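You operate a simulated robot arm through the tools that you are given. There is no shell and no other tool. Be economical: measure what you need, move in short steps, check, and stop when the job is done.

Carry out the task below with a simulated two-armed robot. There is one attempt and no reset: what you move stays moved.

TASK
Pick up the yellow pin marked "P 40" from the top of the green bench with one hand, pass it to the other hand and put it on the middle of the grey shelf. Set down upright: yellow pin.
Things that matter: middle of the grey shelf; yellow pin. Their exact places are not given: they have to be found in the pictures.

The check looks at the end state, three seconds after you hand in, the way a careful person would. Anything else that was tipped, shoved, dropped, spilled or broken makes it a failure.

THE ROBOT
Two 6-joint arms with two-finger grippers on one trunk, on a base that drives. Base frame: it is fixed to the floor where the robot stands at the start and does not move with it; the origin is under the middle of the robot, x ahead of it, y to its left, z up; the surface under the hand at the start is at about z = 880. Units: mm, rad, N and s.
The left shoulder is at the start at [60, 143, 797], the right one opposite. With the tool pointing down near the work surface each hand reaches from about 100 to 680 mm from the robot's upright axis, wherever it stands, measured 20 degrees to its own side. Places, roughly: middle of the grey shelf (61x23 cm) [80, 3100, 580]. Payload 2.45 kg a hand.
The TCP of each hand is the grasp point between the finger pads, 26 mm short of the fingertips. In the tool frame z runs along the fingers and y along their closing line. Largest opening 96 mm; the body of the gripper starts 69 mm behind the TCP.
Orientation is told as [roll, pitch, yaw] about the base's x, y, z axes, in that order, counted from this pose: with the fingers straight down and closing along the base's y, the tool's x points along the base's -x, its y along +y and its z along -z.

THE INTERFACE
- The arms move only by the tool step_arm. It takes "left_deltas", "right_deltas" or both (then of equal length, played together; a hand with none holds still); each is a list of rows, each a list of 7 numbers: the gripper command, from -1 (fully open) to 1 (shut), values between in proportion, then the shift along the tool's x, y, z in units of 50 mm (1.0 is 50 mm), then the turn, a rotation vector about the tool's x, y, z in units of 8 degrees (1.0 is 8 degrees). In form: [[jaw, tx, ty, tz, wx, wy, wz], ...]. A call has 1 to 20 rows; each row shifts and turns the commanded pose from where the row before left it, along the tool's axes as they then stand. A call with a number of a shift or a turn outside -1 to 1 is refused whole. A row lasts 0.2 s, in which the tool goes at most 50 mm and 0.15 rad; a call with a longer step from one row to the next is refused whole, and so is a gripper value outside its range. Where a pose cannot be reached the arm comes as near as it can. A force on the tool above 40 N (or 10 N above the force at the start of the call, whichever is more), or a blocked arm, ends the call early, and 0.2 s more pass. The fingers move at their own pace and stop on an object; they squeeze with about 32 N. The grip force told is the motor's: it shows also when the fingers shut on nothing. Time passes only in rows, and 0.2 s behind the last, so rows that do not move let the fingers close. The reply holds the time, the measured pose of the TCP, the force on the tool along the base axes, the opening and the grip force, in the units named above and with some noise, with the torque about the TCP (base axes, N m) and any sound that the robot's microphone picked up, and new pictures: "views" is both (left out), scene, wrist or none (wrist: the cameras of the hands that moved).
- Cameras (640 x 400 px; columns grow to the right, rows downward): "scene" is now at [143, -31.4, 1418.7]; the picture's right is [-0.37, -0.93, 0.00], its down [-0.56, 0.22, -0.80] and it looks along [0.74, -0.29, -0.60] (base axes); focal length 294 px, centre (320, 200). "left" rides on the left gripper at [82, -3, -98] in its tool frame; the picture's right is [0.04, 1.00, 0.00], its down [-0.73, 0.03, -0.68] and it looks along [-0.68, 0.03, 0.73] (tool axes); focal length 256 px, centre (320, 200). "right" rides on the right gripper at [82, 3, -98] in its tool frame; the picture's right is [-0.04, 1.00, 0.00], its down [-0.73, -0.03, -0.68] and it looks along [-0.68, -0.03, 0.73] (tool axes); focal length 256 px, centre (320, 200).
- lift_body(by): slides the trunk up (or, below 0, down) by that many mm; the arms and the scene camera ride with it, the base frame stays. It gives what a move gives, with no picture.
- base_move(legs): drives the robot by 1 to 6 legs, each [ahead, turn to the left] in mm and rad, along the robot's own axes; the way and the turn of a leg run together, so that a leg with both is an arc; at most 1500 mm and 3.142 rad a leg. The arms and the cameras ride along, it lands a little off, and it stops where it bumps. It gives what a move gives, and a new picture of the scene camera.
- pan_tilt(pan, tilt): turns the head with the scene camera to pan (to the left, within 1.501 rad either way) and tilt (down, from -0.506 to 1.204), counted from straight ahead of the robot. It gives what a move gives, and a new picture of the scene camera.
- pixel_to_xyz(camera, pixels): for up to 12 pixels [column, row] of the newest picture of that camera ("zoom" is the newest enlarged one), the place [x, y, z] in the base frame of the surface seen there, good to about 2 mm. No time passes.
- inspect(camera, box): a new picture of the part [left, top, right, bottom] of that camera's present view, enlarged. No time passes.
- job_done(): hands the job in; it is judged then, once.

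Work in short steps. Measure before you move; look again where a grasp or a placing could have gone wrong, and mend it. You have 80 turns and 260 pictures in all, those below and enlarged ones among them. Open the grippers and draw the arms clear of the work before you hand the job in, unless the task says otherwise; then end with one line.

The tools are called after "Request:" as name(argument=value, ...) on one line, values as JSON. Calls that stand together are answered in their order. step_arm: Moves the arms, as the interface text tells. Its arguments: {"type":"object","properties":{"left_deltas":{"type":"array","items":{"type":"array","items":{"type":"number"}}},"right_deltas":{"type":"array","items":{"type":"array","items":{"type":"number"}}},"views":{"type":"string","enum":["both","scene","wrist","none"]}},"required":[]} The other tools are called the same way: lift_body (by) slides the trunk up or down; base_move (legs) drives the base; pan_tilt (pan, tilt) turns the head that bears the scene camera; pixel_to_xyz (camera, pixels) gives the place of the surface under pixels of a picture; inspect (camera, box) takes an enlarged picture of a part of a camera's view; job_done () hands the job in.

At the start:

```text
clock: 0.0
left_tcp_pos: [438.4, 35.9, 1159.9]
left_ee_rot: [0.001, 0.0, 0.0]
left_force: [-0.8, 0.3, 0.3]
left_ft_torque: [0.02, 0.0, -0.01]
left_width: 95.9
left_grasp_force: 0.0
right_tcp_pos: [409.8, -343.0, 1107.0]
right_ee_rot: [0.0, -0.001, -0.003]
right_force: [0.8, -0.3, -0.3]
right_ft_torque: [-0.01, 0.02, -0.01]
right_width: 95.9
right_grasp_force: 0.1
trunk travel left (down, up): [-422.0, 168.0]
robot x, y, heading: [-0.1, -0.6, 0.0]
head pan, tilt: [-0.375, 0.642]
```

scene: 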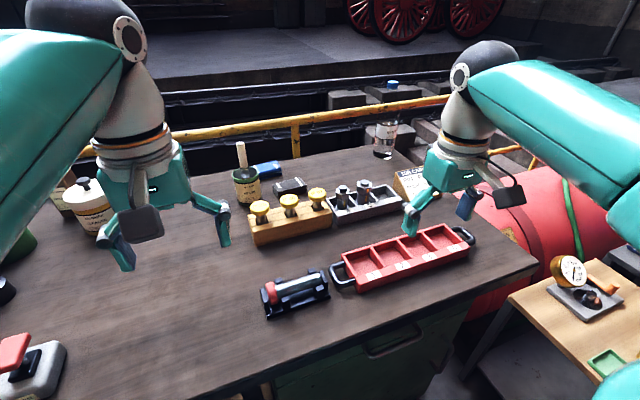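
right: 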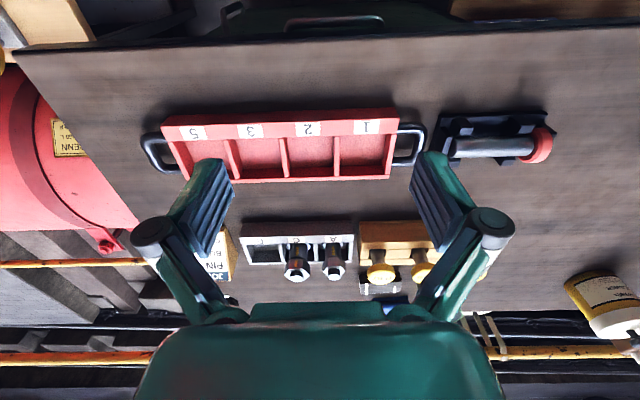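
left: 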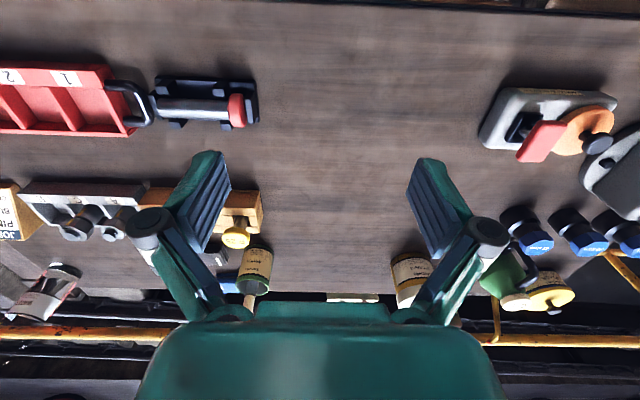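

The wooden block with three yellow knobs is at about (290,215) in the scene picture; I enlarge it to find the marks.

Request:
inspect(camera="scene", box=[220, 160, 420, 285])

Request:
inspect(camera="right", box=[340, 200, 480, 300])

```text
3.20 times, centred on (320, 222) of scene
```

zoom: 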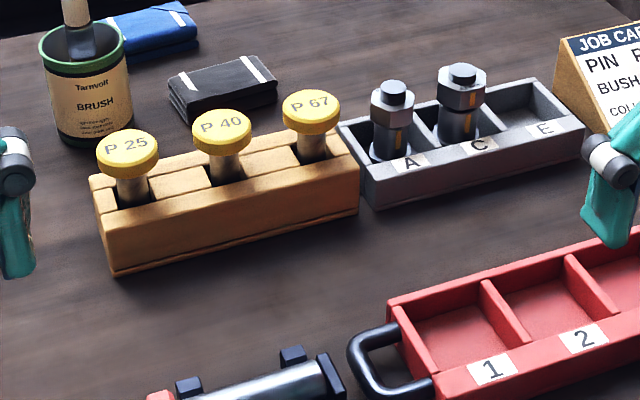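

```text
4.00 times, centred on (410, 250) of right
```

zoom: 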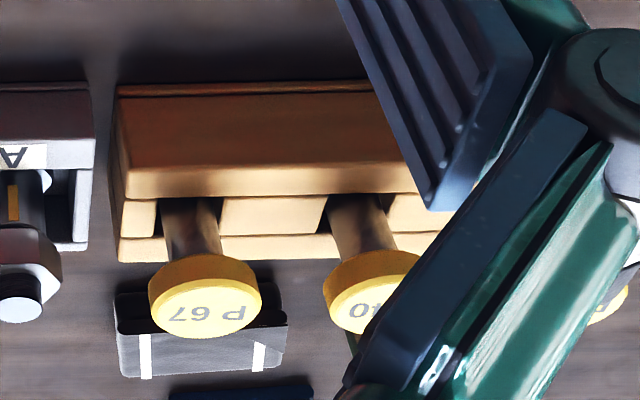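

P 40 is the middle pin (scene ≈ (289,198)). I measure the pin heads, its shaft and the block.

Request:
pixel_to_xyz(camera="scene", pixels=[[289.4, 196], [289.4, 199], [284, 198], [295, 197], [290.6, 212], [260, 206], [317, 192], [252, 228], [331, 216.5], [256, 245], [280, 218], [305, 184]])

Request:
inspect(camera="scene", box=[240, 170, 340, 232])

```text
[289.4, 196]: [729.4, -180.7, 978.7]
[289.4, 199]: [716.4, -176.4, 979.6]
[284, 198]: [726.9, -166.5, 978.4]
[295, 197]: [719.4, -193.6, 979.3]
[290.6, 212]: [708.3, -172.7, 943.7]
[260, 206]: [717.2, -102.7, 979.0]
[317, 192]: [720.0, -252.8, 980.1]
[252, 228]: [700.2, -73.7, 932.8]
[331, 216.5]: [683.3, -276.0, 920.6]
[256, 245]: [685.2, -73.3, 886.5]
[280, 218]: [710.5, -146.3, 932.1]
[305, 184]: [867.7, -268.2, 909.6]
```

```text
6.40 times, centred on (290, 201) of scene
```

zoom: 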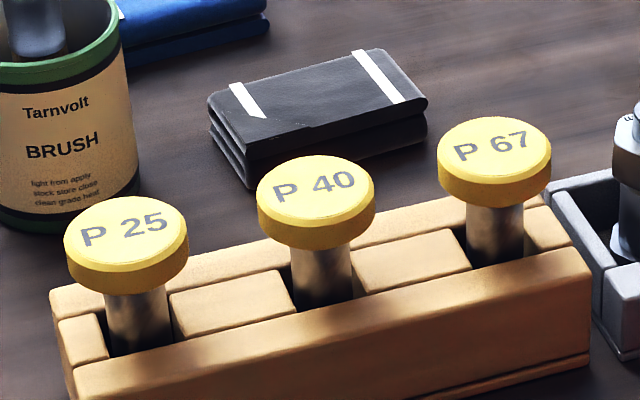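

P 40's head centre is near (722,-179), top z≈979, block top ≈932. Before grasping I look left towards the shelf for planning.

Request:
pan_tilt(pan=1.45, tilt=0.35)

```text
clock: 1.8
left_tcp_pos: [438.6, 36.6, 1160.7]
left_ee_rot: [0.001, 0.0, -0.001]
left_force: [0.0, 0.1, 0.4]
left_ft_torque: [-0.02, -0.02, 0.02]
left_width: 95.8
left_grasp_force: 0.1
right_tcp_pos: [409.5, -341.9, 1107.4]
right_ee_rot: [0.0, 0.001, 0.0]
right_force: [0.3, 0.5, 0.1]
right_ft_torque: [0.01, 0.02, -0.04]
right_width: 95.8
right_grasp_force: 0.1
trunk travel left (down, up): [-422.0, 168.0]
robot x, y, heading: [4.7, 2.5, 0.002]
head pan, tilt: [1.45, 0.351]
```

scene: 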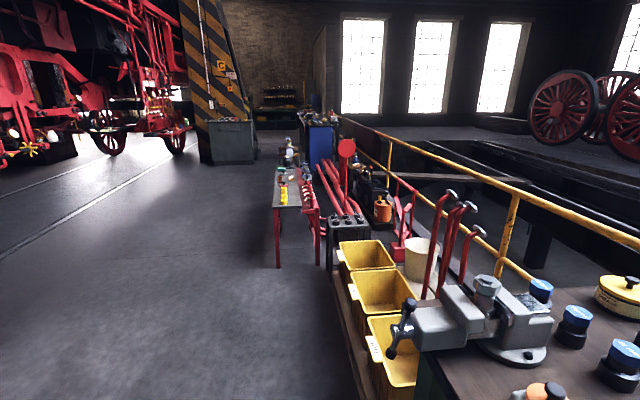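

Request:
inspect(camera="scene", box=[230, 120, 390, 280])

Request:
pixel_to_xyz(camera="scene", pixels=[[274, 206], [300, 204], [290, 190], [278, 266], [317, 262], [290, 175], [284, 200], [345, 240], [310, 212], [240, 220], [340, 330]])

```text
2.50 times, centred on (310, 200) of scene
```

zoom: 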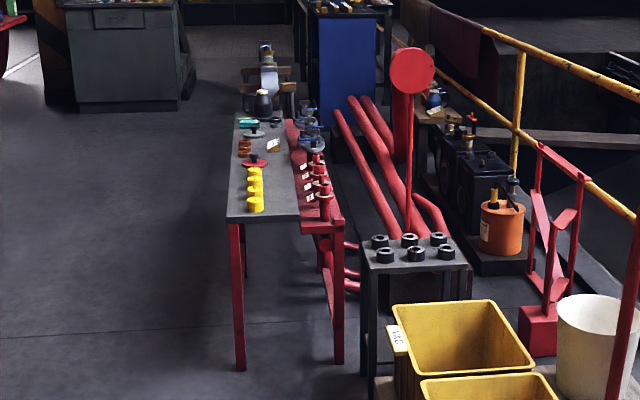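

```text
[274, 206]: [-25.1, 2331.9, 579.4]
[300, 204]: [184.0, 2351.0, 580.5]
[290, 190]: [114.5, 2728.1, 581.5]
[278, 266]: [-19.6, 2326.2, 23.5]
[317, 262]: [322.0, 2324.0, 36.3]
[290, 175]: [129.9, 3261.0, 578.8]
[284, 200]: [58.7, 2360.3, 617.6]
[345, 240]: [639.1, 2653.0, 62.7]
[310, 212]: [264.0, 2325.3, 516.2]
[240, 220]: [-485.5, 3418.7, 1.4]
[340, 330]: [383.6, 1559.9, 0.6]
```

The grey shelf is around x −28…190, z 580, to the left. I look back at the bench and measure its near edge to see if I can drive a little closer.

Request:
pan_tilt(pan=-0.2, tilt=0.9)

```text
clock: 3.5
left_tcp_pos: [438.8, 36.3, 1160.5]
left_ee_rot: [0.0, 0.0, -0.002]
left_force: [-0.3, 1.0, 0.0]
left_ft_torque: [-0.01, 0.03, 0.0]
left_width: 95.9
left_grasp_force: 0.1
right_tcp_pos: [409.7, -342.6, 1108.2]
right_ee_rot: [0.0, 0.0, -0.002]
right_force: [-0.1, 0.5, 0.9]
right_ft_torque: [-0.04, 0.03, 0.0]
right_width: 95.8
right_grasp_force: 0.1
trunk travel left (down, up): [-422.0, 168.0]
robot x, y, heading: [-0.6, -2.8, 0.002]
head pan, tilt: [-0.201, 0.901]
```

scene: 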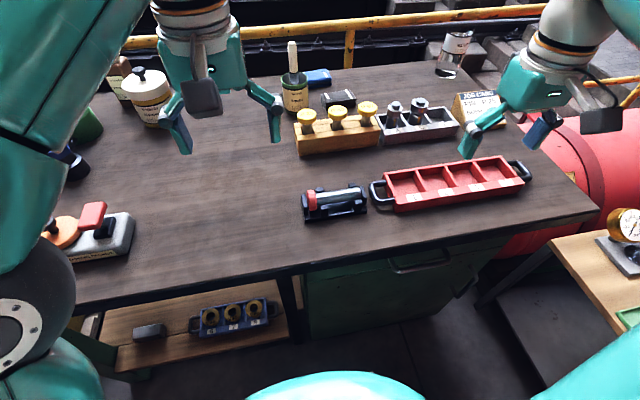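

Request:
pixel_to_xyz(camera="scene", pixels=[[300, 270], [450, 238], [120, 295], [330, 375], [338, 108], [336, 125], [368, 106], [307, 113], [115, 372], [340, 140], [305, 95], [350, 99]])

Request:
inspect(camera="scene", box=[280, 85, 400, 160])

```text
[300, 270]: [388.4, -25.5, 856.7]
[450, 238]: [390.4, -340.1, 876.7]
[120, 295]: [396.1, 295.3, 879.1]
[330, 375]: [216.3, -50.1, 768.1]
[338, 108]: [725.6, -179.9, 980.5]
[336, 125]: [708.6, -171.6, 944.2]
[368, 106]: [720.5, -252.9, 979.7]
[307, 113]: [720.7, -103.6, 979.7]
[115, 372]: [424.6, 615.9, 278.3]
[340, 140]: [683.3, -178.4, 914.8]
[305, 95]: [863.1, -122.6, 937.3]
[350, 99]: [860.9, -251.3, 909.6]
```

```text
5.33 times, centred on (340, 122) of scene
```

zoom: 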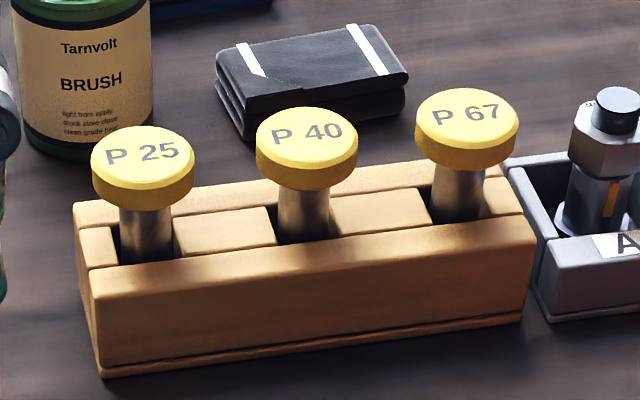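

The bench edge is at x≈390 and the robot's front at ≈216, so I drive 120 mm ahead to bring the pin (≈722,-179) within reach.

Request:
base_move(legs=[[120, 0]])

```text
clock: 4.8
left_tcp_pos: [560.4, 36.3, 1160.3]
left_ee_rot: [0.0, 0.001, 0.001]
left_force: [0.5, -0.7, -0.3]
left_ft_torque: [0.0, 0.03, 0.03]
left_width: 95.9
left_grasp_force: 0.0
right_tcp_pos: [533.0, -343.1, 1107.7]
right_ee_rot: [0.001, 0.005, 0.001]
right_force: [0.4, -0.4, -0.6]
right_ft_torque: [0.01, 0.05, -0.01]
right_width: 95.9
right_grasp_force: 0.0
trunk travel left (down, up): [-422.0, 168.0]
robot x, y, heading: [123.5, 4.7, 0.005]
head pan, tilt: [-0.201, 0.901]
```

scene: 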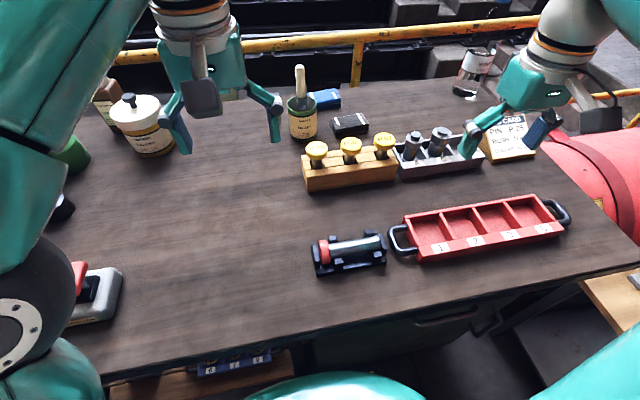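

Now I move the right hand over P 40 at its present height and turn it by 90° so the fingers close along x (free of the neighbour pins), camera to the right side.

Request:
step_arm(right_deltas=[[-1, -0.63, 0.547, 0, 0, 0, 0], [-1, -0.63, 0.547, 0, 0, 0, 0], [-1, -0.63, 0.547, 0, 0, 0, 0], [-1, -0.63, 0.547, 0, 0, 0, 0], [-1, -0.63, 0.547, 0, 0, 0, 0], [-1, -0.63, 0.547, 0, 0, 0, 0], [-1, 0, 0, 0, 0, 0, -0.9375], [-1, 0, 0, 0, 0, 0, -0.9375], [-1, 0, 0, 0, 0, 0, -0.9375], [-1, 0, 0, 0, 0, 0, -0.9375], [-1, 0, 0, 0, 0, 0, -0.9375], [-1, 0, 0, 0, 0, 0, -0.9375], [-1, 0, 0, 0, 0, 0, -0.9375], [-1, 0, 0, 0, 0, 0, -0.9375], [-1, 0, 0, 0, 0, 0, -0.9375], [-1, 0, 0, 0, 0, 0, -0.9375], [-1, 0, 0, 0, 0, 0, -0.9375], [-1, 0, 0, 0, 0, 0, -0.9375]])

```text
clock: 8.6
left_tcp_pos: [560.5, 37.4, 1161.1]
left_ee_rot: [0.0, 0.0, 0.001]
left_force: [-0.1, 0.0, -0.6]
left_ft_torque: [0.0, 0.01, -0.01]
left_width: 96.2
left_grasp_force: 0.0
right_tcp_pos: [688.7, -178.7, 1086.6]
right_ee_rot: [0.0, -0.002, 1.572]
right_force: [0.7, -0.4, -0.4]
right_ft_torque: [-0.02, -0.03, 0.02]
right_width: 96.0
right_grasp_force: 0.1
right hand out of reach, approached as far as the arm can: row 5, 6
trunk travel left (down, up): [-422.0, 168.0]
robot x, y, heading: [125.0, 2.3, 0.002]
head pan, tilt: [-0.201, 0.901]
```

scene: 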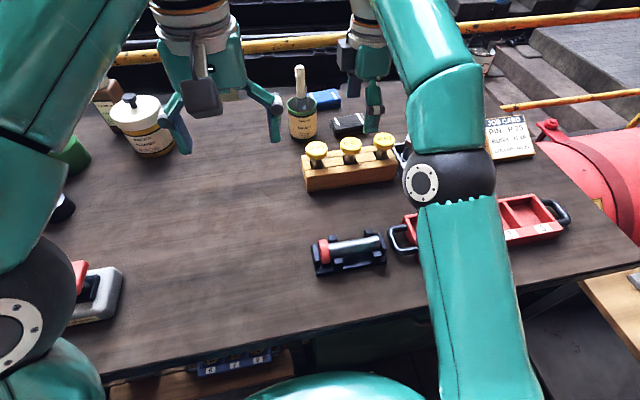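
right: 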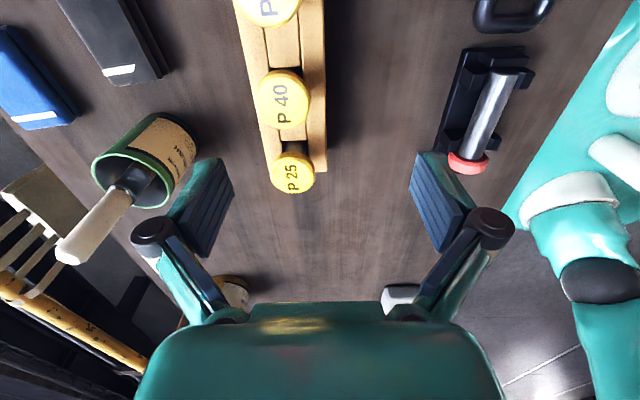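

The right hand fell short at this height (688.7 vs 722). Raising the trunk brings the shoulder nearer to wrist height; I raise 120 mm.

Request:
lift_body(by=120)

Request:
pixel_to_xyz(camera="scene", pixels=[[448, 190], [450, 160], [350, 143], [350, 147]])

```text
clock: 10.1
left_tcp_pos: [561.0, 36.0, 1282.1]
left_ee_rot: [-0.001, 0.001, 0.002]
left_force: [0.1, -1.0, 0.2]
left_ft_torque: [0.01, 0.0, -0.02]
left_width: 96.1
left_grasp_force: 0.0
right_tcp_pos: [687.2, -178.5, 1205.9]
right_ee_rot: [0.001, 0.001, 1.572]
right_force: [0.5, 0.3, -0.2]
right_ft_torque: [0.01, 0.0, 0.03]
right_width: 96.0
right_grasp_force: 0.2
trunk travel left (down, up): [-542.0, 48.0]
robot x, y, heading: [123.1, 0.4, 0.003]
head pan, tilt: [-0.201, 0.901]
```

```text
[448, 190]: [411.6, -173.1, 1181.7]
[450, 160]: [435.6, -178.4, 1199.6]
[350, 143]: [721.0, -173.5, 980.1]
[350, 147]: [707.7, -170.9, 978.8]
```

Lower to z≈1045 while moving 34 mm ahead (tool −y), then look.

Request:
step_arm(right_deltas=[[-1, 0, 0, 0.8, 0, 0, 0], [-1, 0, 0, 0.8, 0, 0, 0], [-1, 0, -0.3, 0.8, 0, 0, 0], [-1, 0, -0.38, 0.8, 0, 0, 0], [-1, 0, 0, 0, 0, 0, 0]])

```text
clock: 11.3
left_tcp_pos: [559.5, 36.9, 1281.5]
left_ee_rot: [0.001, 0.0, -0.001]
left_force: [0.8, -0.5, 0.5]
left_ft_torque: [0.0, 0.0, -0.01]
left_width: 96.1
left_grasp_force: 0.0
right_tcp_pos: [721.5, -178.6, 1047.4]
right_ee_rot: [-0.001, 0.001, 1.57]
right_force: [-0.2, 0.4, 0.7]
right_ft_torque: [-0.02, 0.0, -0.03]
right_width: 95.7
right_grasp_force: 0.1
trunk travel left (down, up): [-542.0, 48.0]
robot x, y, heading: [119.5, 2.5, 0.001]
head pan, tilt: [-0.201, 0.901]
```

scene: 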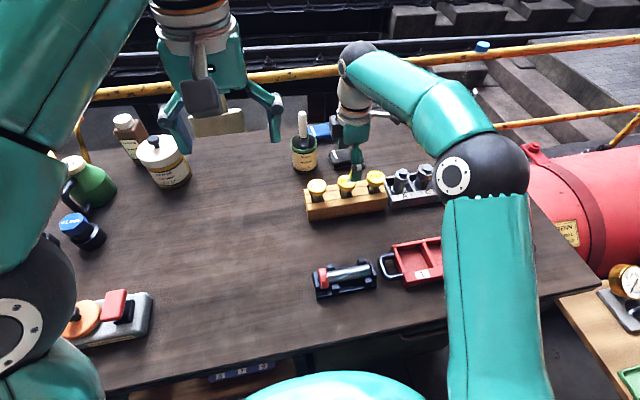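
right: 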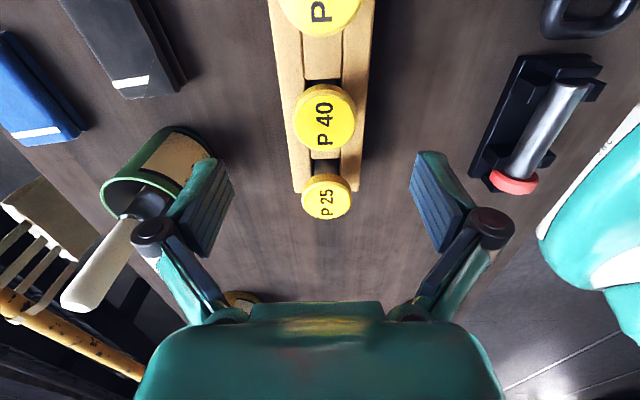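

The right hand is above P 40; its head shows at (324,118). I measure its rim in this picture.

Request:
pixel_to_xyz(camera="right", pixels=[[325, 118], [296, 116], [354, 116], [325, 90], [325, 140], [325, 147], [330, 200]])

Request:
inspect(camera="right", box=[270, 70, 382, 140])

```text
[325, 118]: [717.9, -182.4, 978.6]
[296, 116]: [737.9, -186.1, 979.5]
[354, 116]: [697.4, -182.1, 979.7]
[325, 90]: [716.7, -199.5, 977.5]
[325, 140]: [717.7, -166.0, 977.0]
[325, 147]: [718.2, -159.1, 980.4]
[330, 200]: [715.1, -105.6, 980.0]
```

```text
5.71 times, centred on (326, 105) of right
```

zoom: 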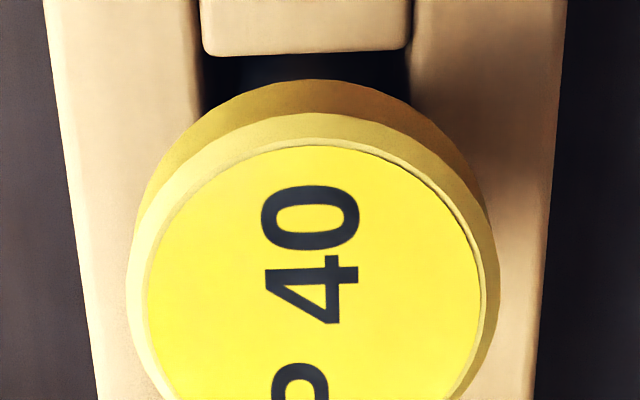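

Head centre ≈ (717.5,-180.5), Ø≈42, top 979. I descend to TCP z≈983 (tips ≈957, above the block at 932) and then close.

Request:
step_arm(right_deltas=[[-1, 0.04, 0.08, 0.4, 0, 0, 0], [-1, 0, 0, 0.5, 0, 0, 0], [-1, 0, 0, 0.39, 0, 0, 0], [-1, 0, 0, 0, 0, 0, 0]])

```text
clock: 12.3
left_tcp_pos: [559.4, 36.6, 1281.3]
left_ee_rot: [0.0, -0.001, 0.0]
left_force: [0.3, 0.0, 0.4]
left_ft_torque: [-0.01, 0.03, 0.01]
left_width: 96.0
left_grasp_force: 0.0
right_tcp_pos: [719.8, -180.1, 983.2]
right_ee_rot: [-0.003, 0.003, 1.571]
right_force: [-0.1, -0.1, 0.2]
right_ft_torque: [0.0, -0.01, 0.02]
right_width: 95.8
right_grasp_force: 0.0
trunk travel left (down, up): [-542.0, 48.0]
robot x, y, heading: [124.4, -0.9, -0.001]
head pan, tilt: [-0.201, 0.901]
```

scene: 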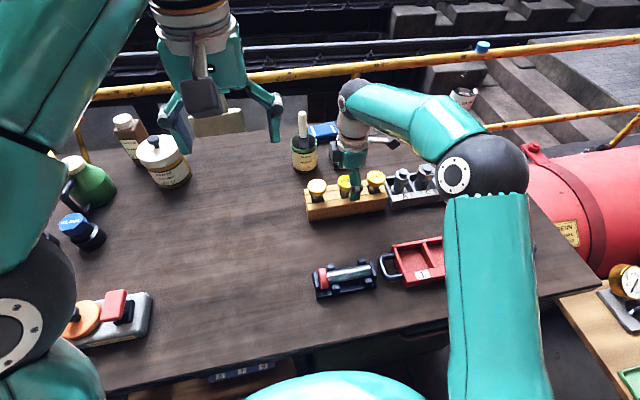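
right: 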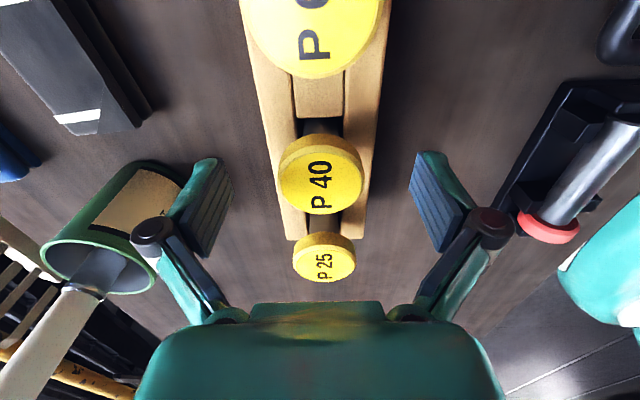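

Fingers straddle P 40's head (320,175). I close.

Request:
step_arm(right_deltas=[[0, 0, 0, 0, 0, 0, 0], [0.3, 0, 0, 0, 0, 0, 0], [1, 0, 0, 0, 0, 0, 0], [1, 0, 0, 0, 0, 0, 0], [1, 0, 0, 0, 0, 0, 0]])

```text
clock: 13.5
left_tcp_pos: [559.7, 37.0, 1281.5]
left_ee_rot: [0.002, -0.001, 0.0]
left_force: [-0.6, 0.3, -0.1]
left_ft_torque: [0.02, 0.0, 0.01]
left_width: 96.2
left_grasp_force: 0.0
right_tcp_pos: [719.1, -179.2, 982.6]
right_ee_rot: [-0.001, -0.001, 1.57]
right_force: [-1.5, -0.7, 0.3]
right_ft_torque: [0.0, 0.08, -0.03]
right_width: 45.0
right_grasp_force: 31.9
trunk travel left (down, up): [-542.0, 48.0]
robot x, y, heading: [122.7, 0.3, 0.005]
head pan, tilt: [-0.201, 0.901]
```

scene: 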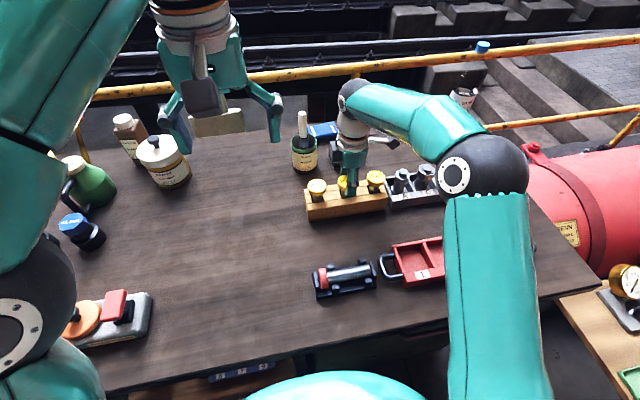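
right: 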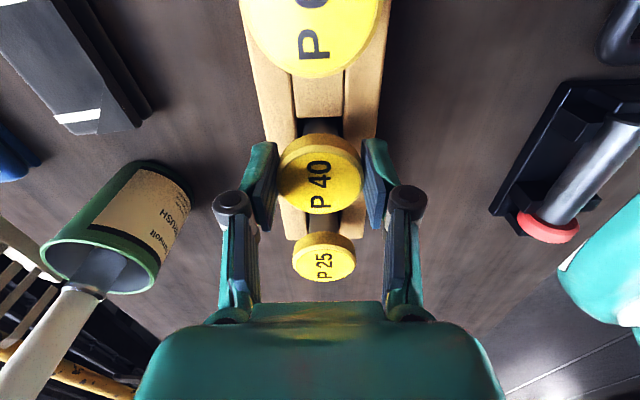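

Gripped at 45.0 mm with 32 N. I lift 130 mm straight up.

Request:
step_arm(right_deltas=[[1, 0, 0, -0.3, 0, 0, 0], [1, 0, 0, -0.4, 0, 0, 0], [1, 0, 0, -0.5, 0, 0, 0], [1, 0, 0, -0.6, 0, 0, 0], [1, 0, 0, -0.8, 0, 0, 0], [1, 0, 0, 0, 0, 0, 0]])

```text
clock: 14.9
left_tcp_pos: [560.1, 36.3, 1280.6]
left_ee_rot: [0.001, 0.001, 0.0]
left_force: [0.3, -0.4, -0.3]
left_ft_torque: [0.04, -0.02, -0.04]
left_width: 95.9
left_grasp_force: 0.1
right_tcp_pos: [721.4, -178.0, 1113.2]
right_ee_rot: [0.001, 0.001, 1.571]
right_force: [0.5, 0.3, -3.8]
right_ft_torque: [-0.04, -0.02, -0.01]
right_width: 44.7
right_grasp_force: 31.8
trunk travel left (down, up): [-542.0, 48.0]
robot x, y, heading: [123.2, 2.0, 0.005]
head pan, tilt: [-0.201, 0.901]
```

scene: 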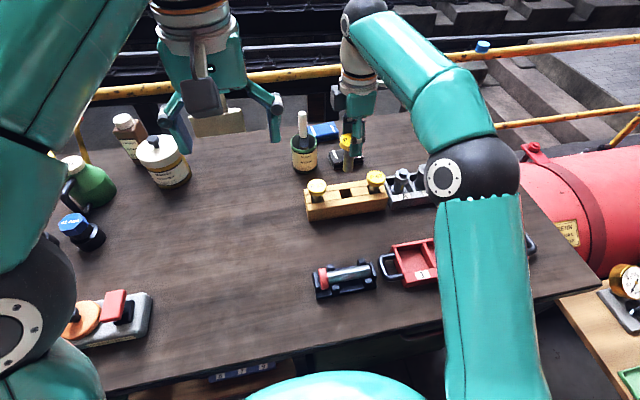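
right: 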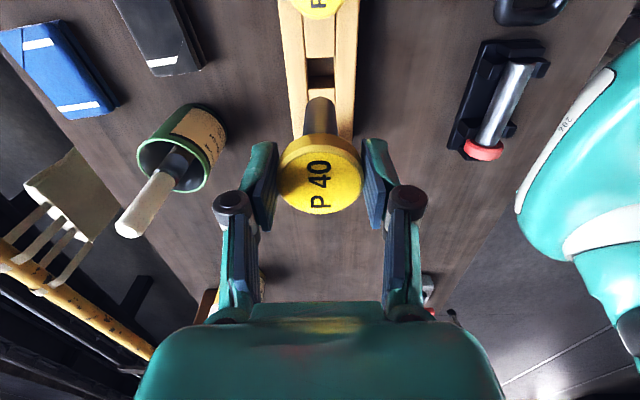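

Pin is out cleanly, ~0.38 kg. I bring it back over the open part of the bench to about (560,-120,1180), and move the left hand 120 mm left out of the way.

Request:
step_arm(right_deltas=[[1, 0, 0, -0.67, 0, 0, 0], [1, 0, 0, -0.67, 0, 0, 0], [1, -0.232, 0.644, 0, 0, 0, 0], [1, -0.232, 0.644, 0, 0, 0, 0], [1, -0.232, 0.644, 0, 0, 0, 0], [1, -0.232, 0.644, 0, 0, 0, 0], [1, -0.232, 0.644, 0, 0, 0, 0], [1, 0, 0, 0, 0, 0, 0]], left_deltas=[[-1, 0, 0.6, 0, 0, 0, 0], [-1, 0, 0.6, 0, 0, 0, 0], [-1, 0, 0.6, 0, 0, 0, 0], [-1, 0, 0.6, 0, 0, 0, 0], [-1, 0, 0, 0, 0, 0, 0], [-1, 0, 0, 0, 0, 0, 0], [-1, 0, 0, 0, 0, 0, 0], [-1, 0, 0, 0, 0, 0, 0]])

```text
clock: 16.7
left_tcp_pos: [561.1, 155.6, 1282.8]
left_ee_rot: [0.0, 0.004, 0.001]
left_force: [0.0, 0.0, -0.2]
left_ft_torque: [-0.01, 0.03, -0.03]
left_width: 96.0
left_grasp_force: 0.1
right_tcp_pos: [550.0, -121.9, 1172.7]
right_ee_rot: [0.001, -0.001, 1.571]
right_force: [0.7, 0.7, -4.5]
right_ft_torque: [-0.02, 0.04, 0.01]
right_width: 44.9
right_grasp_force: 32.0
right hand out of reach, approached as far as the arm can: row 2
trunk travel left (down, up): [-542.0, 48.0]
robot x, y, heading: [124.6, -1.1, 0.001]
head pan, tilt: [-0.201, 0.901]
```

scene: 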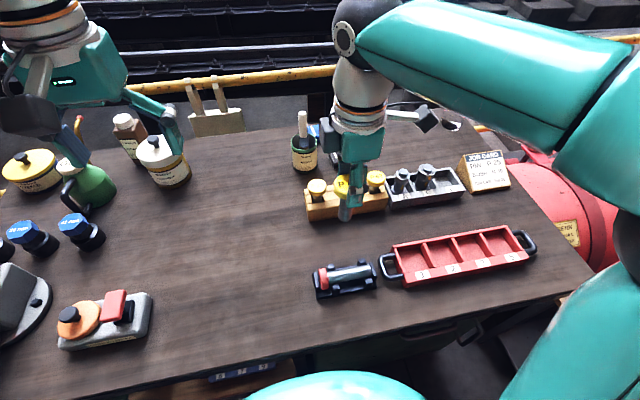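
right: 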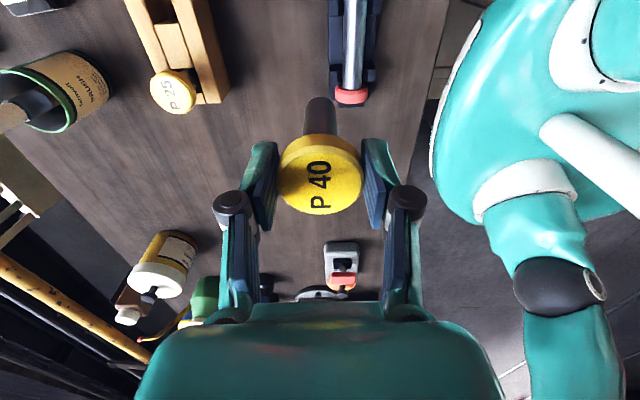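
left: 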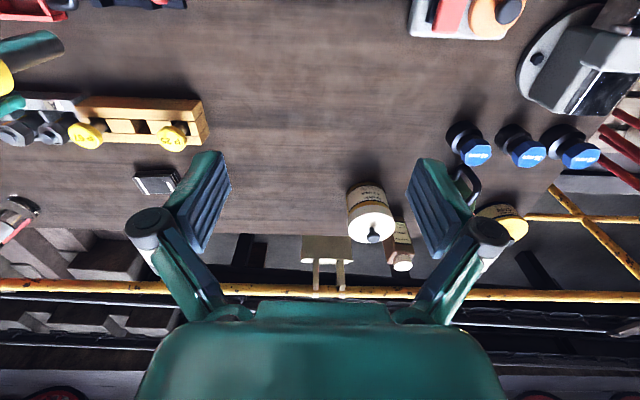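

I turn the left hand: 90° about its axis (closing along x) then tilt so the fingers point right-and-down at 45°, camera on its outer side.

Request:
step_arm(left_deltas=[[-1, 0, 0, 0, 0, 0, 0.9375], [-1, 0, 0, 0, 0, 0, 0.9375], [-1, 0, 0, 0, 0, 0, 0.9375], [-1, 0, 0, 0, 0, 0, 0.9375], [-1, 0, 0, 0, 0, 0, 0.9375], [-1, 0, 0, 0, 0, 0, 0.9375], [-1, 0, 0, 0, 0, 0, 0.9375], [-1, 0, 0, 0, 0, 0, 0.9375], [-1, 0, 0, 0, 0, 0, 0.9375], [-1, 0, 0, 0, 0, 0, 0.9375], [-1, 0, 0, 0, 0, 0, 0.9375], [-1, 0, 0, 0, 0, 0, 0.9375], [-1, 0, 0, 0, 0, -0.9375, 0], [-1, 0, 0, 0, 0, -0.9375, 0], [-1, 0, 0, 0, 0, -0.9375, 0], [-1, 0, 0, 0, 0, -0.9375, 0], [-1, 0, 0, 0, 0, -0.9375, 0], [-1, 0, 0, 0, 0, -0.9375, 0], [-1, 0, 0, 0, 0, 0, 0]])

Request:
inspect(camera="scene", box=[300, 130, 420, 230])

```text
clock: 20.7
left_tcp_pos: [558.9, 156.6, 1281.2]
left_ee_rot: [-0.001, -0.787, -1.571]
left_force: [-0.1, -1.7, 0.1]
left_ft_torque: [0.02, 0.0, -0.02]
left_width: 95.9
left_grasp_force: 0.1
right_tcp_pos: [550.4, -123.2, 1173.0]
right_ee_rot: [0.0, 0.001, 1.57]
right_force: [0.0, -0.1, -4.4]
right_ft_torque: [-0.02, -0.02, 0.0]
right_width: 44.8
right_grasp_force: 31.6
trunk travel left (down, up): [-542.0, 48.0]
robot x, y, heading: [118.7, 2.1, 0.001]
head pan, tilt: [-0.201, 0.901]
```

scene: 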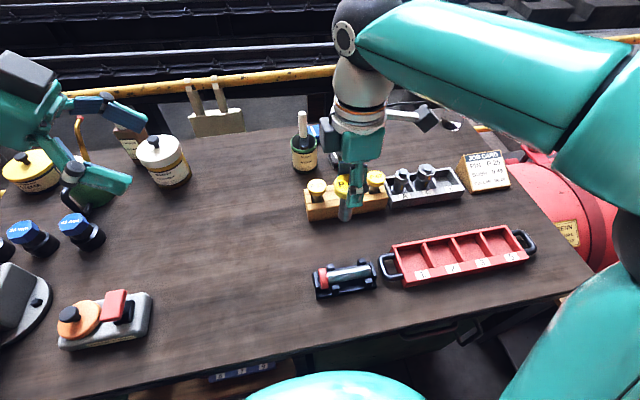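
left: 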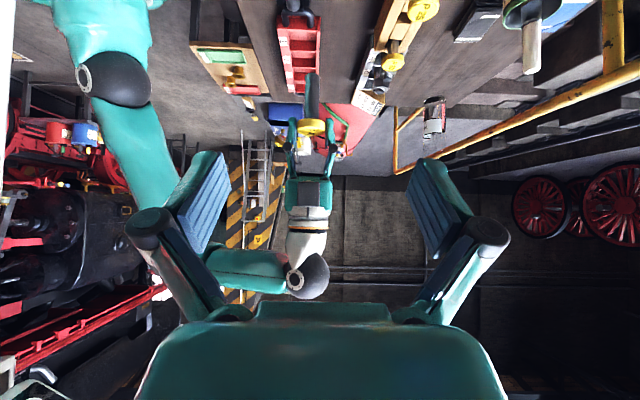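

```text
4.00 times, centred on (360, 180) of scene
```

zoom: 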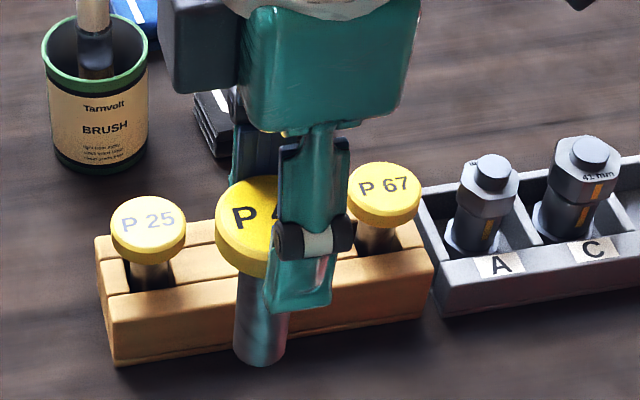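

The left camera sees the pin (shaft up at ≈(312,100)). I zoom there and in the scene picture and measure its ends.

Request:
pixel_to_xyz(camera="zoom", pixels=[[255, 358], [255, 320], [250, 290], [245, 265], [248, 200]])

Request:
inspect(camera="left", box=[270, 60, 350, 190])

Request:
pixel_to_xyz(camera="left", pixels=[[312, 75], [312, 90], [312, 105], [311, 116], [311, 122], [311, 134]])

```text
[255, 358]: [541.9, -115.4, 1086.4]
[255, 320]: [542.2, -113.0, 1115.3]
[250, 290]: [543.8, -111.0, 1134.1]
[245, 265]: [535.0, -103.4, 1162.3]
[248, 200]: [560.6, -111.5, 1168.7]
```

```text
3.08 times, centred on (310, 125) of left
```

zoom: 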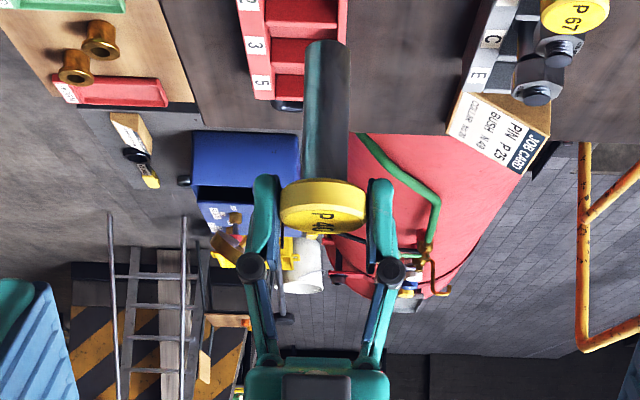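

```text
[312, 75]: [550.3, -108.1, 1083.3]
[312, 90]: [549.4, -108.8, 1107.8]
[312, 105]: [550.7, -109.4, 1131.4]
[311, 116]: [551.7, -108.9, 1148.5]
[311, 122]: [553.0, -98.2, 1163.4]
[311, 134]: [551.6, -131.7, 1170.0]
```

Pin: bottom z≈1081, head underside ≈1154, axis ≈(550.5,-121). I use a 40° tilt, aim the grasp at z≈1115, and first go to a stand-off 150 mm back along the finger line.

Request:
step_arm(left_deltas=[[-1, 0, 0, 0, 0, 0.625, 0], [-1, -0.256, -0.042, 0.85, 0, 0, 0], [-1, -0.256, -0.042, 0.85, 0, 0, 0], [-1, -0.256, -0.042, 0.85, 0, 0, 0], [-1, -0.256, -0.042, 0.85, 0, 0, 0], [-1, 0, 0, 0, 0, 0, 0]])

```text
clock: 22.1
left_tcp_pos: [549.8, 7.2, 1183.1]
left_ee_rot: [-0.001, -0.699, -1.571]
left_force: [-0.3, -0.9, 0.5]
left_ft_torque: [-0.02, -0.06, 0.01]
left_width: 96.1
left_grasp_force: 0.0
right_tcp_pos: [550.9, -123.9, 1173.4]
right_ee_rot: [-0.002, 0.002, 1.571]
right_force: [0.3, 0.4, -5.4]
right_ft_torque: [-0.01, 0.02, -0.01]
right_width: 45.2
right_grasp_force: 32.7
trunk travel left (down, up): [-542.0, 48.0]
robot x, y, heading: [124.4, 0.6, -0.0]
head pan, tilt: [-0.201, 0.901]
```

scene: 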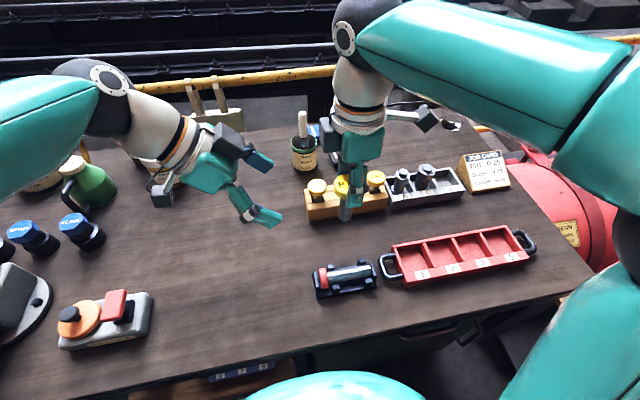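
left: 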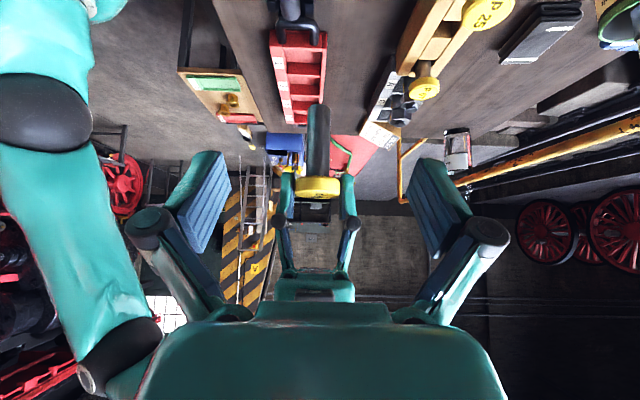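

The left hand reads (550,7,1183), somewhat off from what I commanded; I wait a moment and re-read.

Request:
step_arm(left_deltas=[[-1, 0, 0, 0, 0, 0, 0], [-1, 0, 0, 0, 0, 0, 0]], views="none")

Request:
pixel_to_xyz(camera="left", pixels=[[318, 107], [318, 140], [318, 172], [318, 180], [305, 140], [330, 140]])

```text
clock: 22.7
left_tcp_pos: [550.3, 4.9, 1183.7]
left_ee_rot: [-0.001, -0.697, -1.57]
left_force: [-0.2, -1.1, 0.2]
left_ft_torque: [0.01, 0.0, -0.02]
left_width: 95.9
left_grasp_force: 0.1
right_tcp_pos: [548.7, -123.9, 1174.8]
right_ee_rot: [0.0, -0.001, 1.57]
right_force: [0.1, -0.4, -4.0]
right_ft_torque: [0.0, 0.06, 0.01]
right_width: 45.1
right_grasp_force: 32.2
trunk travel left (down, up): [-542.0, 48.0]
robot x, y, heading: [122.8, 2.3, 0.003]
head pan, tilt: [-0.201, 0.901]
```

```text
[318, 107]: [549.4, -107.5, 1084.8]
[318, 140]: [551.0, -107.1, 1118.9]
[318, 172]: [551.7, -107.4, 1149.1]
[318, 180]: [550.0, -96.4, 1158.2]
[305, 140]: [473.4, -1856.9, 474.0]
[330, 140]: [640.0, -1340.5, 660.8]
```

The tilt is counted from vertical, so I need 50° there (it is 40°). I correct it and settle on the stand-off point.

Request:
step_arm(left_deltas=[[-1, 0, 0, 0, 0, -0.625, 0], [-1, 0, 0, 0, 0, -0.625, 0], [-1, -0.556, 0, -0.18, 0, 0, 0], [-1, 0, 0, 0, 0, 0, 0]])

```text
clock: 23.7
left_tcp_pos: [551.6, -2.5, 1211.9]
left_ee_rot: [-0.002, -0.872, -1.568]
left_force: [0.2, 0.0, 0.8]
left_ft_torque: [-0.01, -0.02, 0.0]
left_width: 96.2
left_grasp_force: 0.1
right_tcp_pos: [550.9, -122.1, 1174.5]
right_ee_rot: [0.0, -0.001, 1.57]
right_force: [1.1, -0.2, -4.2]
right_ft_torque: [-0.01, 0.04, 0.01]
right_width: 44.9
right_grasp_force: 32.4
trunk travel left (down, up): [-542.0, 48.0]
robot x, y, heading: [123.0, 1.9, -0.0]
head pan, tilt: [-0.201, 0.901]
```

scene: 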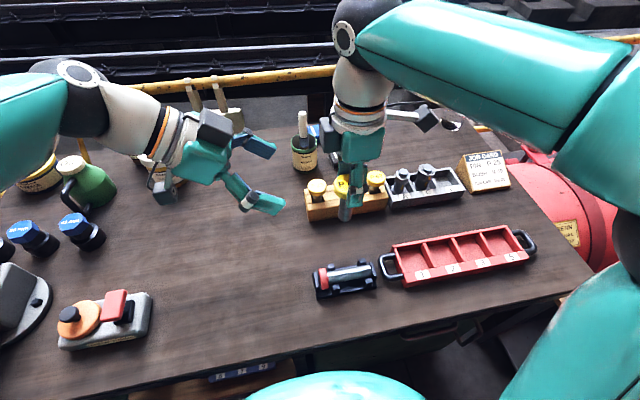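
left: 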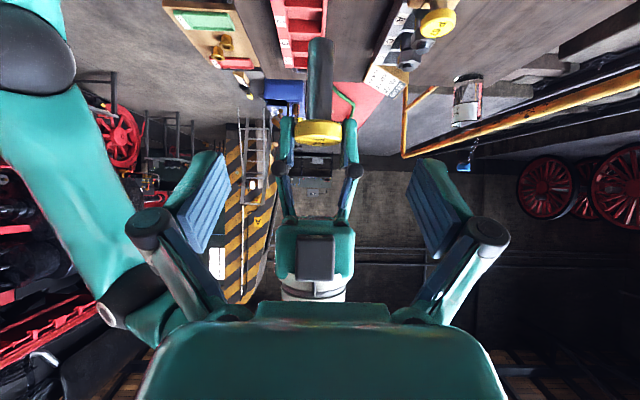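

Each gripper body carries a dark box on the side away from its camera; these face each other, so I measure them before approaching.

Request:
pixel_to_xyz(camera="left", pixels=[[315, 240], [315, 258], [315, 276], [300, 258], [331, 258], [315, 228], [318, 60], [318, 100], [318, 118]])

Request:
pixel_to_xyz(camera="scene", pixels=[[206, 120], [215, 128], [228, 130], [234, 120], [215, 112], [230, 140], [250, 190], [265, 202]])

Request:
inspect(camera="scene", box=[120, 60, 440, 260])

```text
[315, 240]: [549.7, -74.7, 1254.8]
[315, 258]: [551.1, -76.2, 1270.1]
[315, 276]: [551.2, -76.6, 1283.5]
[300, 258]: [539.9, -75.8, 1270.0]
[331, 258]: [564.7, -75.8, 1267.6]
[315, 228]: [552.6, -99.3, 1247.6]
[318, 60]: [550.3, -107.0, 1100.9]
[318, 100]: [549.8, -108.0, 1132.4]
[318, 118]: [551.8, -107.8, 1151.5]
```

```text
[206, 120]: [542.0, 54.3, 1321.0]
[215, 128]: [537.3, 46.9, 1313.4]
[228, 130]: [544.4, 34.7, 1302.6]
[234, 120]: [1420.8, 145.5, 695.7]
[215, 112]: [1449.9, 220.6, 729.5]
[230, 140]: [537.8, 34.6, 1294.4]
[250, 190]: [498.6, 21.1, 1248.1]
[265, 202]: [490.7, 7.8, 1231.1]
```

```text
2.00 times, centred on (280, 160) of scene
```

zoom: 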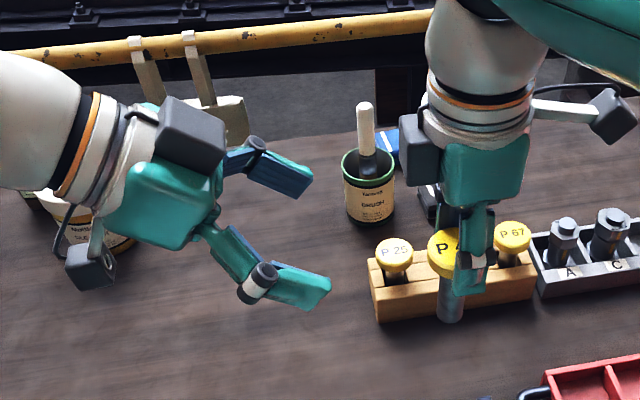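

Geometry leaves ≥15 mm everywhere (left box passes below z≈1222, right box starts at 1253). I advance 100 mm along the finger line and check.

Request:
step_arm(left_deltas=[[-1, 0, -0.02, 0.5, 0, 0, 0], [-1, 0, 0, 0.5, 0, 0, 0], [-1, 0, 0, 0.5, 0, 0, 0], [-1, 0, 0, 0.5, 0, 0, 0], [-1, 0, 0, 0, 0, 0, 0]])

Request:
inspect(camera="scene", box=[200, 80, 440, 240])

```text
clock: 24.9
left_tcp_pos: [551.7, -79.2, 1148.6]
left_ee_rot: [0.0, -0.874, -1.57]
left_force: [-0.1, 0.5, -0.7]
left_ft_torque: [-0.01, -0.03, -0.02]
left_width: 96.3
left_grasp_force: 0.0
right_tcp_pos: [548.9, -122.4, 1173.1]
right_ee_rot: [0.0, 0.0, 1.571]
right_force: [-0.2, 0.6, -3.4]
right_ft_torque: [-0.04, 0.0, 0.0]
right_width: 44.9
right_grasp_force: 32.0
trunk travel left (down, up): [-542.0, 48.0]
robot x, y, heading: [123.3, 1.9, 0.004]
head pan, tilt: [-0.201, 0.901]
```

scene: 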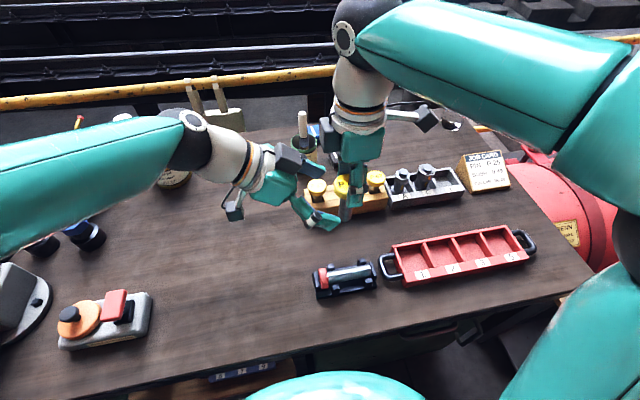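
left: 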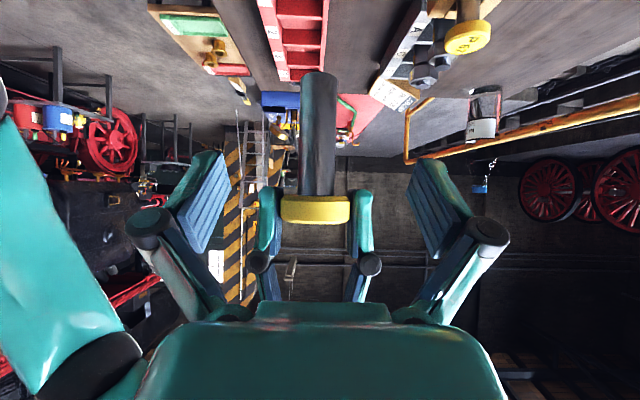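

```text
2.50 times, centred on (320, 160) of scene
```

zoom: 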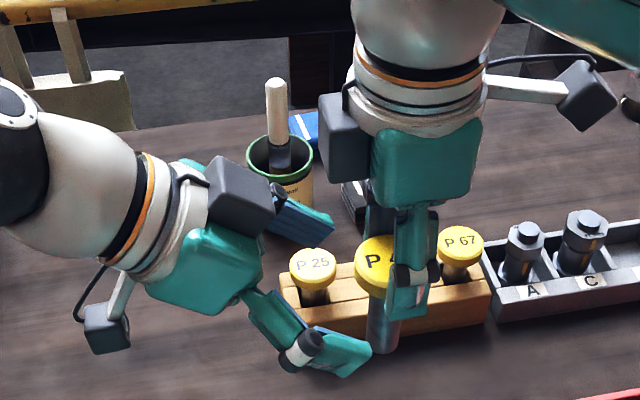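

Aligned (shaft at column 318). I advance the last 53 mm.

Request:
step_arm(left_deltas=[[-1, 0, -0.02, 0.4, 0, 0, 0], [-1, 0, 0, 0.36, 0, 0, 0], [-1, 0, 0, 0.3, 0, 0, 0], [-1, 0, 0, 0, 0, 0, 0]])

Request:
inspect(camera="scene", box=[240, 100, 420, 240])

```text
clock: 25.9
left_tcp_pos: [549.4, -121.2, 1113.4]
left_ee_rot: [-0.001, -0.873, -1.571]
left_force: [-0.2, -0.1, -0.7]
left_ft_torque: [-0.01, 0.02, 0.01]
left_width: 95.9
left_grasp_force: 0.1
right_tcp_pos: [550.6, -122.9, 1174.5]
right_ee_rot: [-0.002, 0.0, 1.573]
right_force: [-0.6, 0.3, -5.2]
right_ft_torque: [-0.06, 0.02, -0.02]
right_width: 45.0
right_grasp_force: 32.4
trunk travel left (down, up): [-542.0, 48.0]
robot x, y, heading: [120.7, 1.1, -0.004]
head pan, tilt: [-0.201, 0.901]
```

scene: 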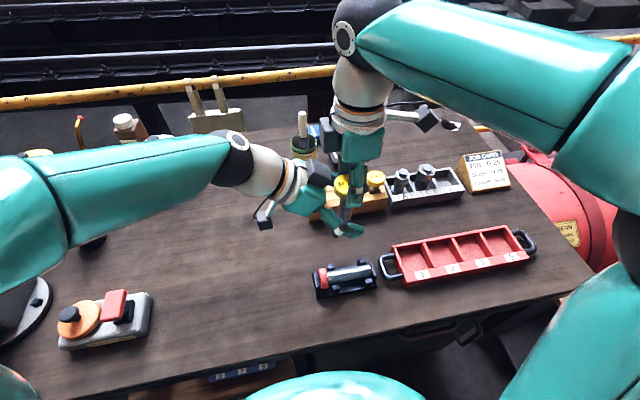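
left: 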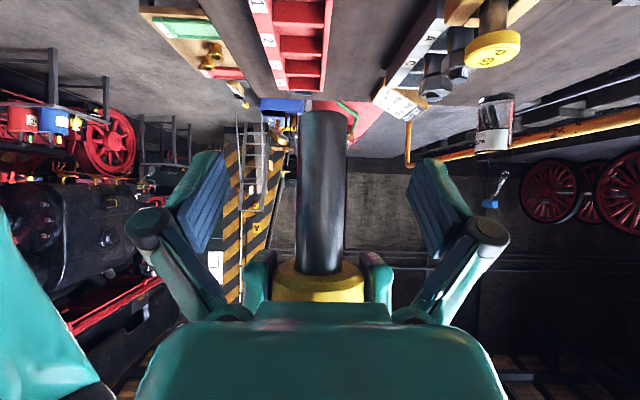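

```text
2.86 times, centred on (330, 170) of scene
```

zoom: 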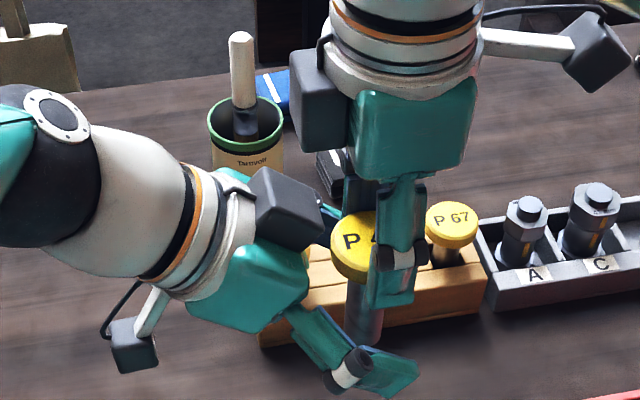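

The shaft sits between the left fingers below the right fingertips. I close the left hand.

Request:
step_arm(left_deltas=[[0, 0, 0, 0, 0, 0, 0], [0.4, 0, 0, 0, 0, 0, 0], [1, 0, 0, 0, 0, 0, 0], [1, 0, 0, 0, 0, 0, 0], [1, 0, 0, 0, 0, 0, 0]])

Request:
inspect(camera="scene", box=[240, 100, 420, 240])

```text
clock: 27.1
left_tcp_pos: [549.8, -120.4, 1112.8]
left_ee_rot: [-0.002, -0.872, -1.569]
left_force: [3.7, -0.7, -0.5]
left_ft_torque: [-0.02, -0.03, -0.01]
left_width: 22.5
left_grasp_force: 31.4
right_tcp_pos: [549.5, -124.2, 1174.5]
right_ee_rot: [-0.001, 0.0, 1.57]
right_force: [-1.5, 0.5, -4.2]
right_ft_torque: [0.02, 0.13, 0.01]
right_width: 44.8
right_grasp_force: 31.9
trunk travel left (down, up): [-542.0, 48.0]
robot x, y, heading: [122.6, -0.0, 0.002]
head pan, tilt: [-0.201, 0.901]
```

scene: 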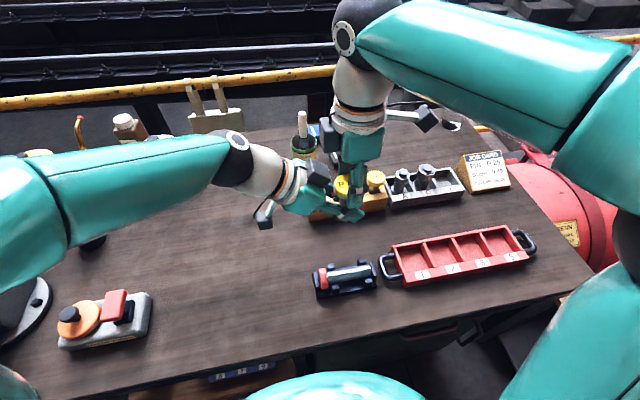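
left: 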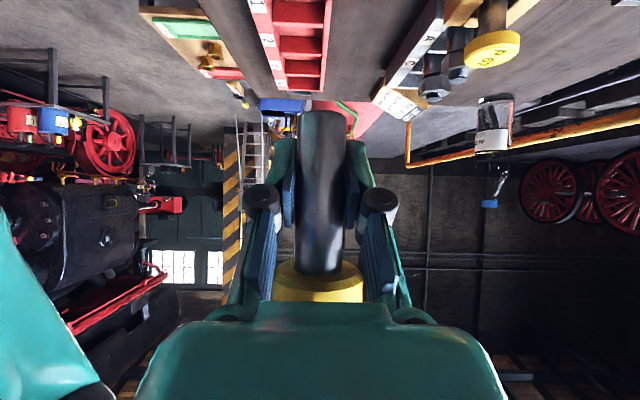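

```text
2.86 times, centred on (330, 170) of scene
```

zoom: 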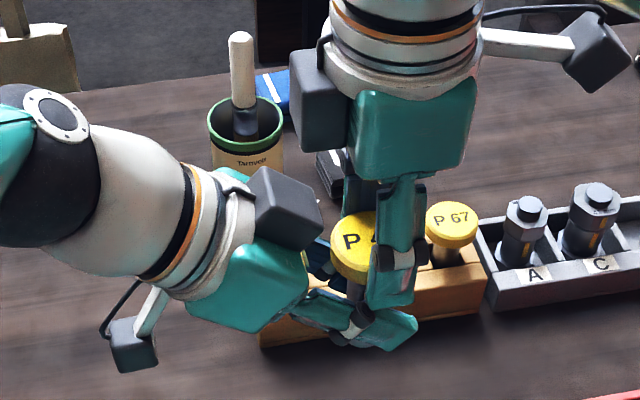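

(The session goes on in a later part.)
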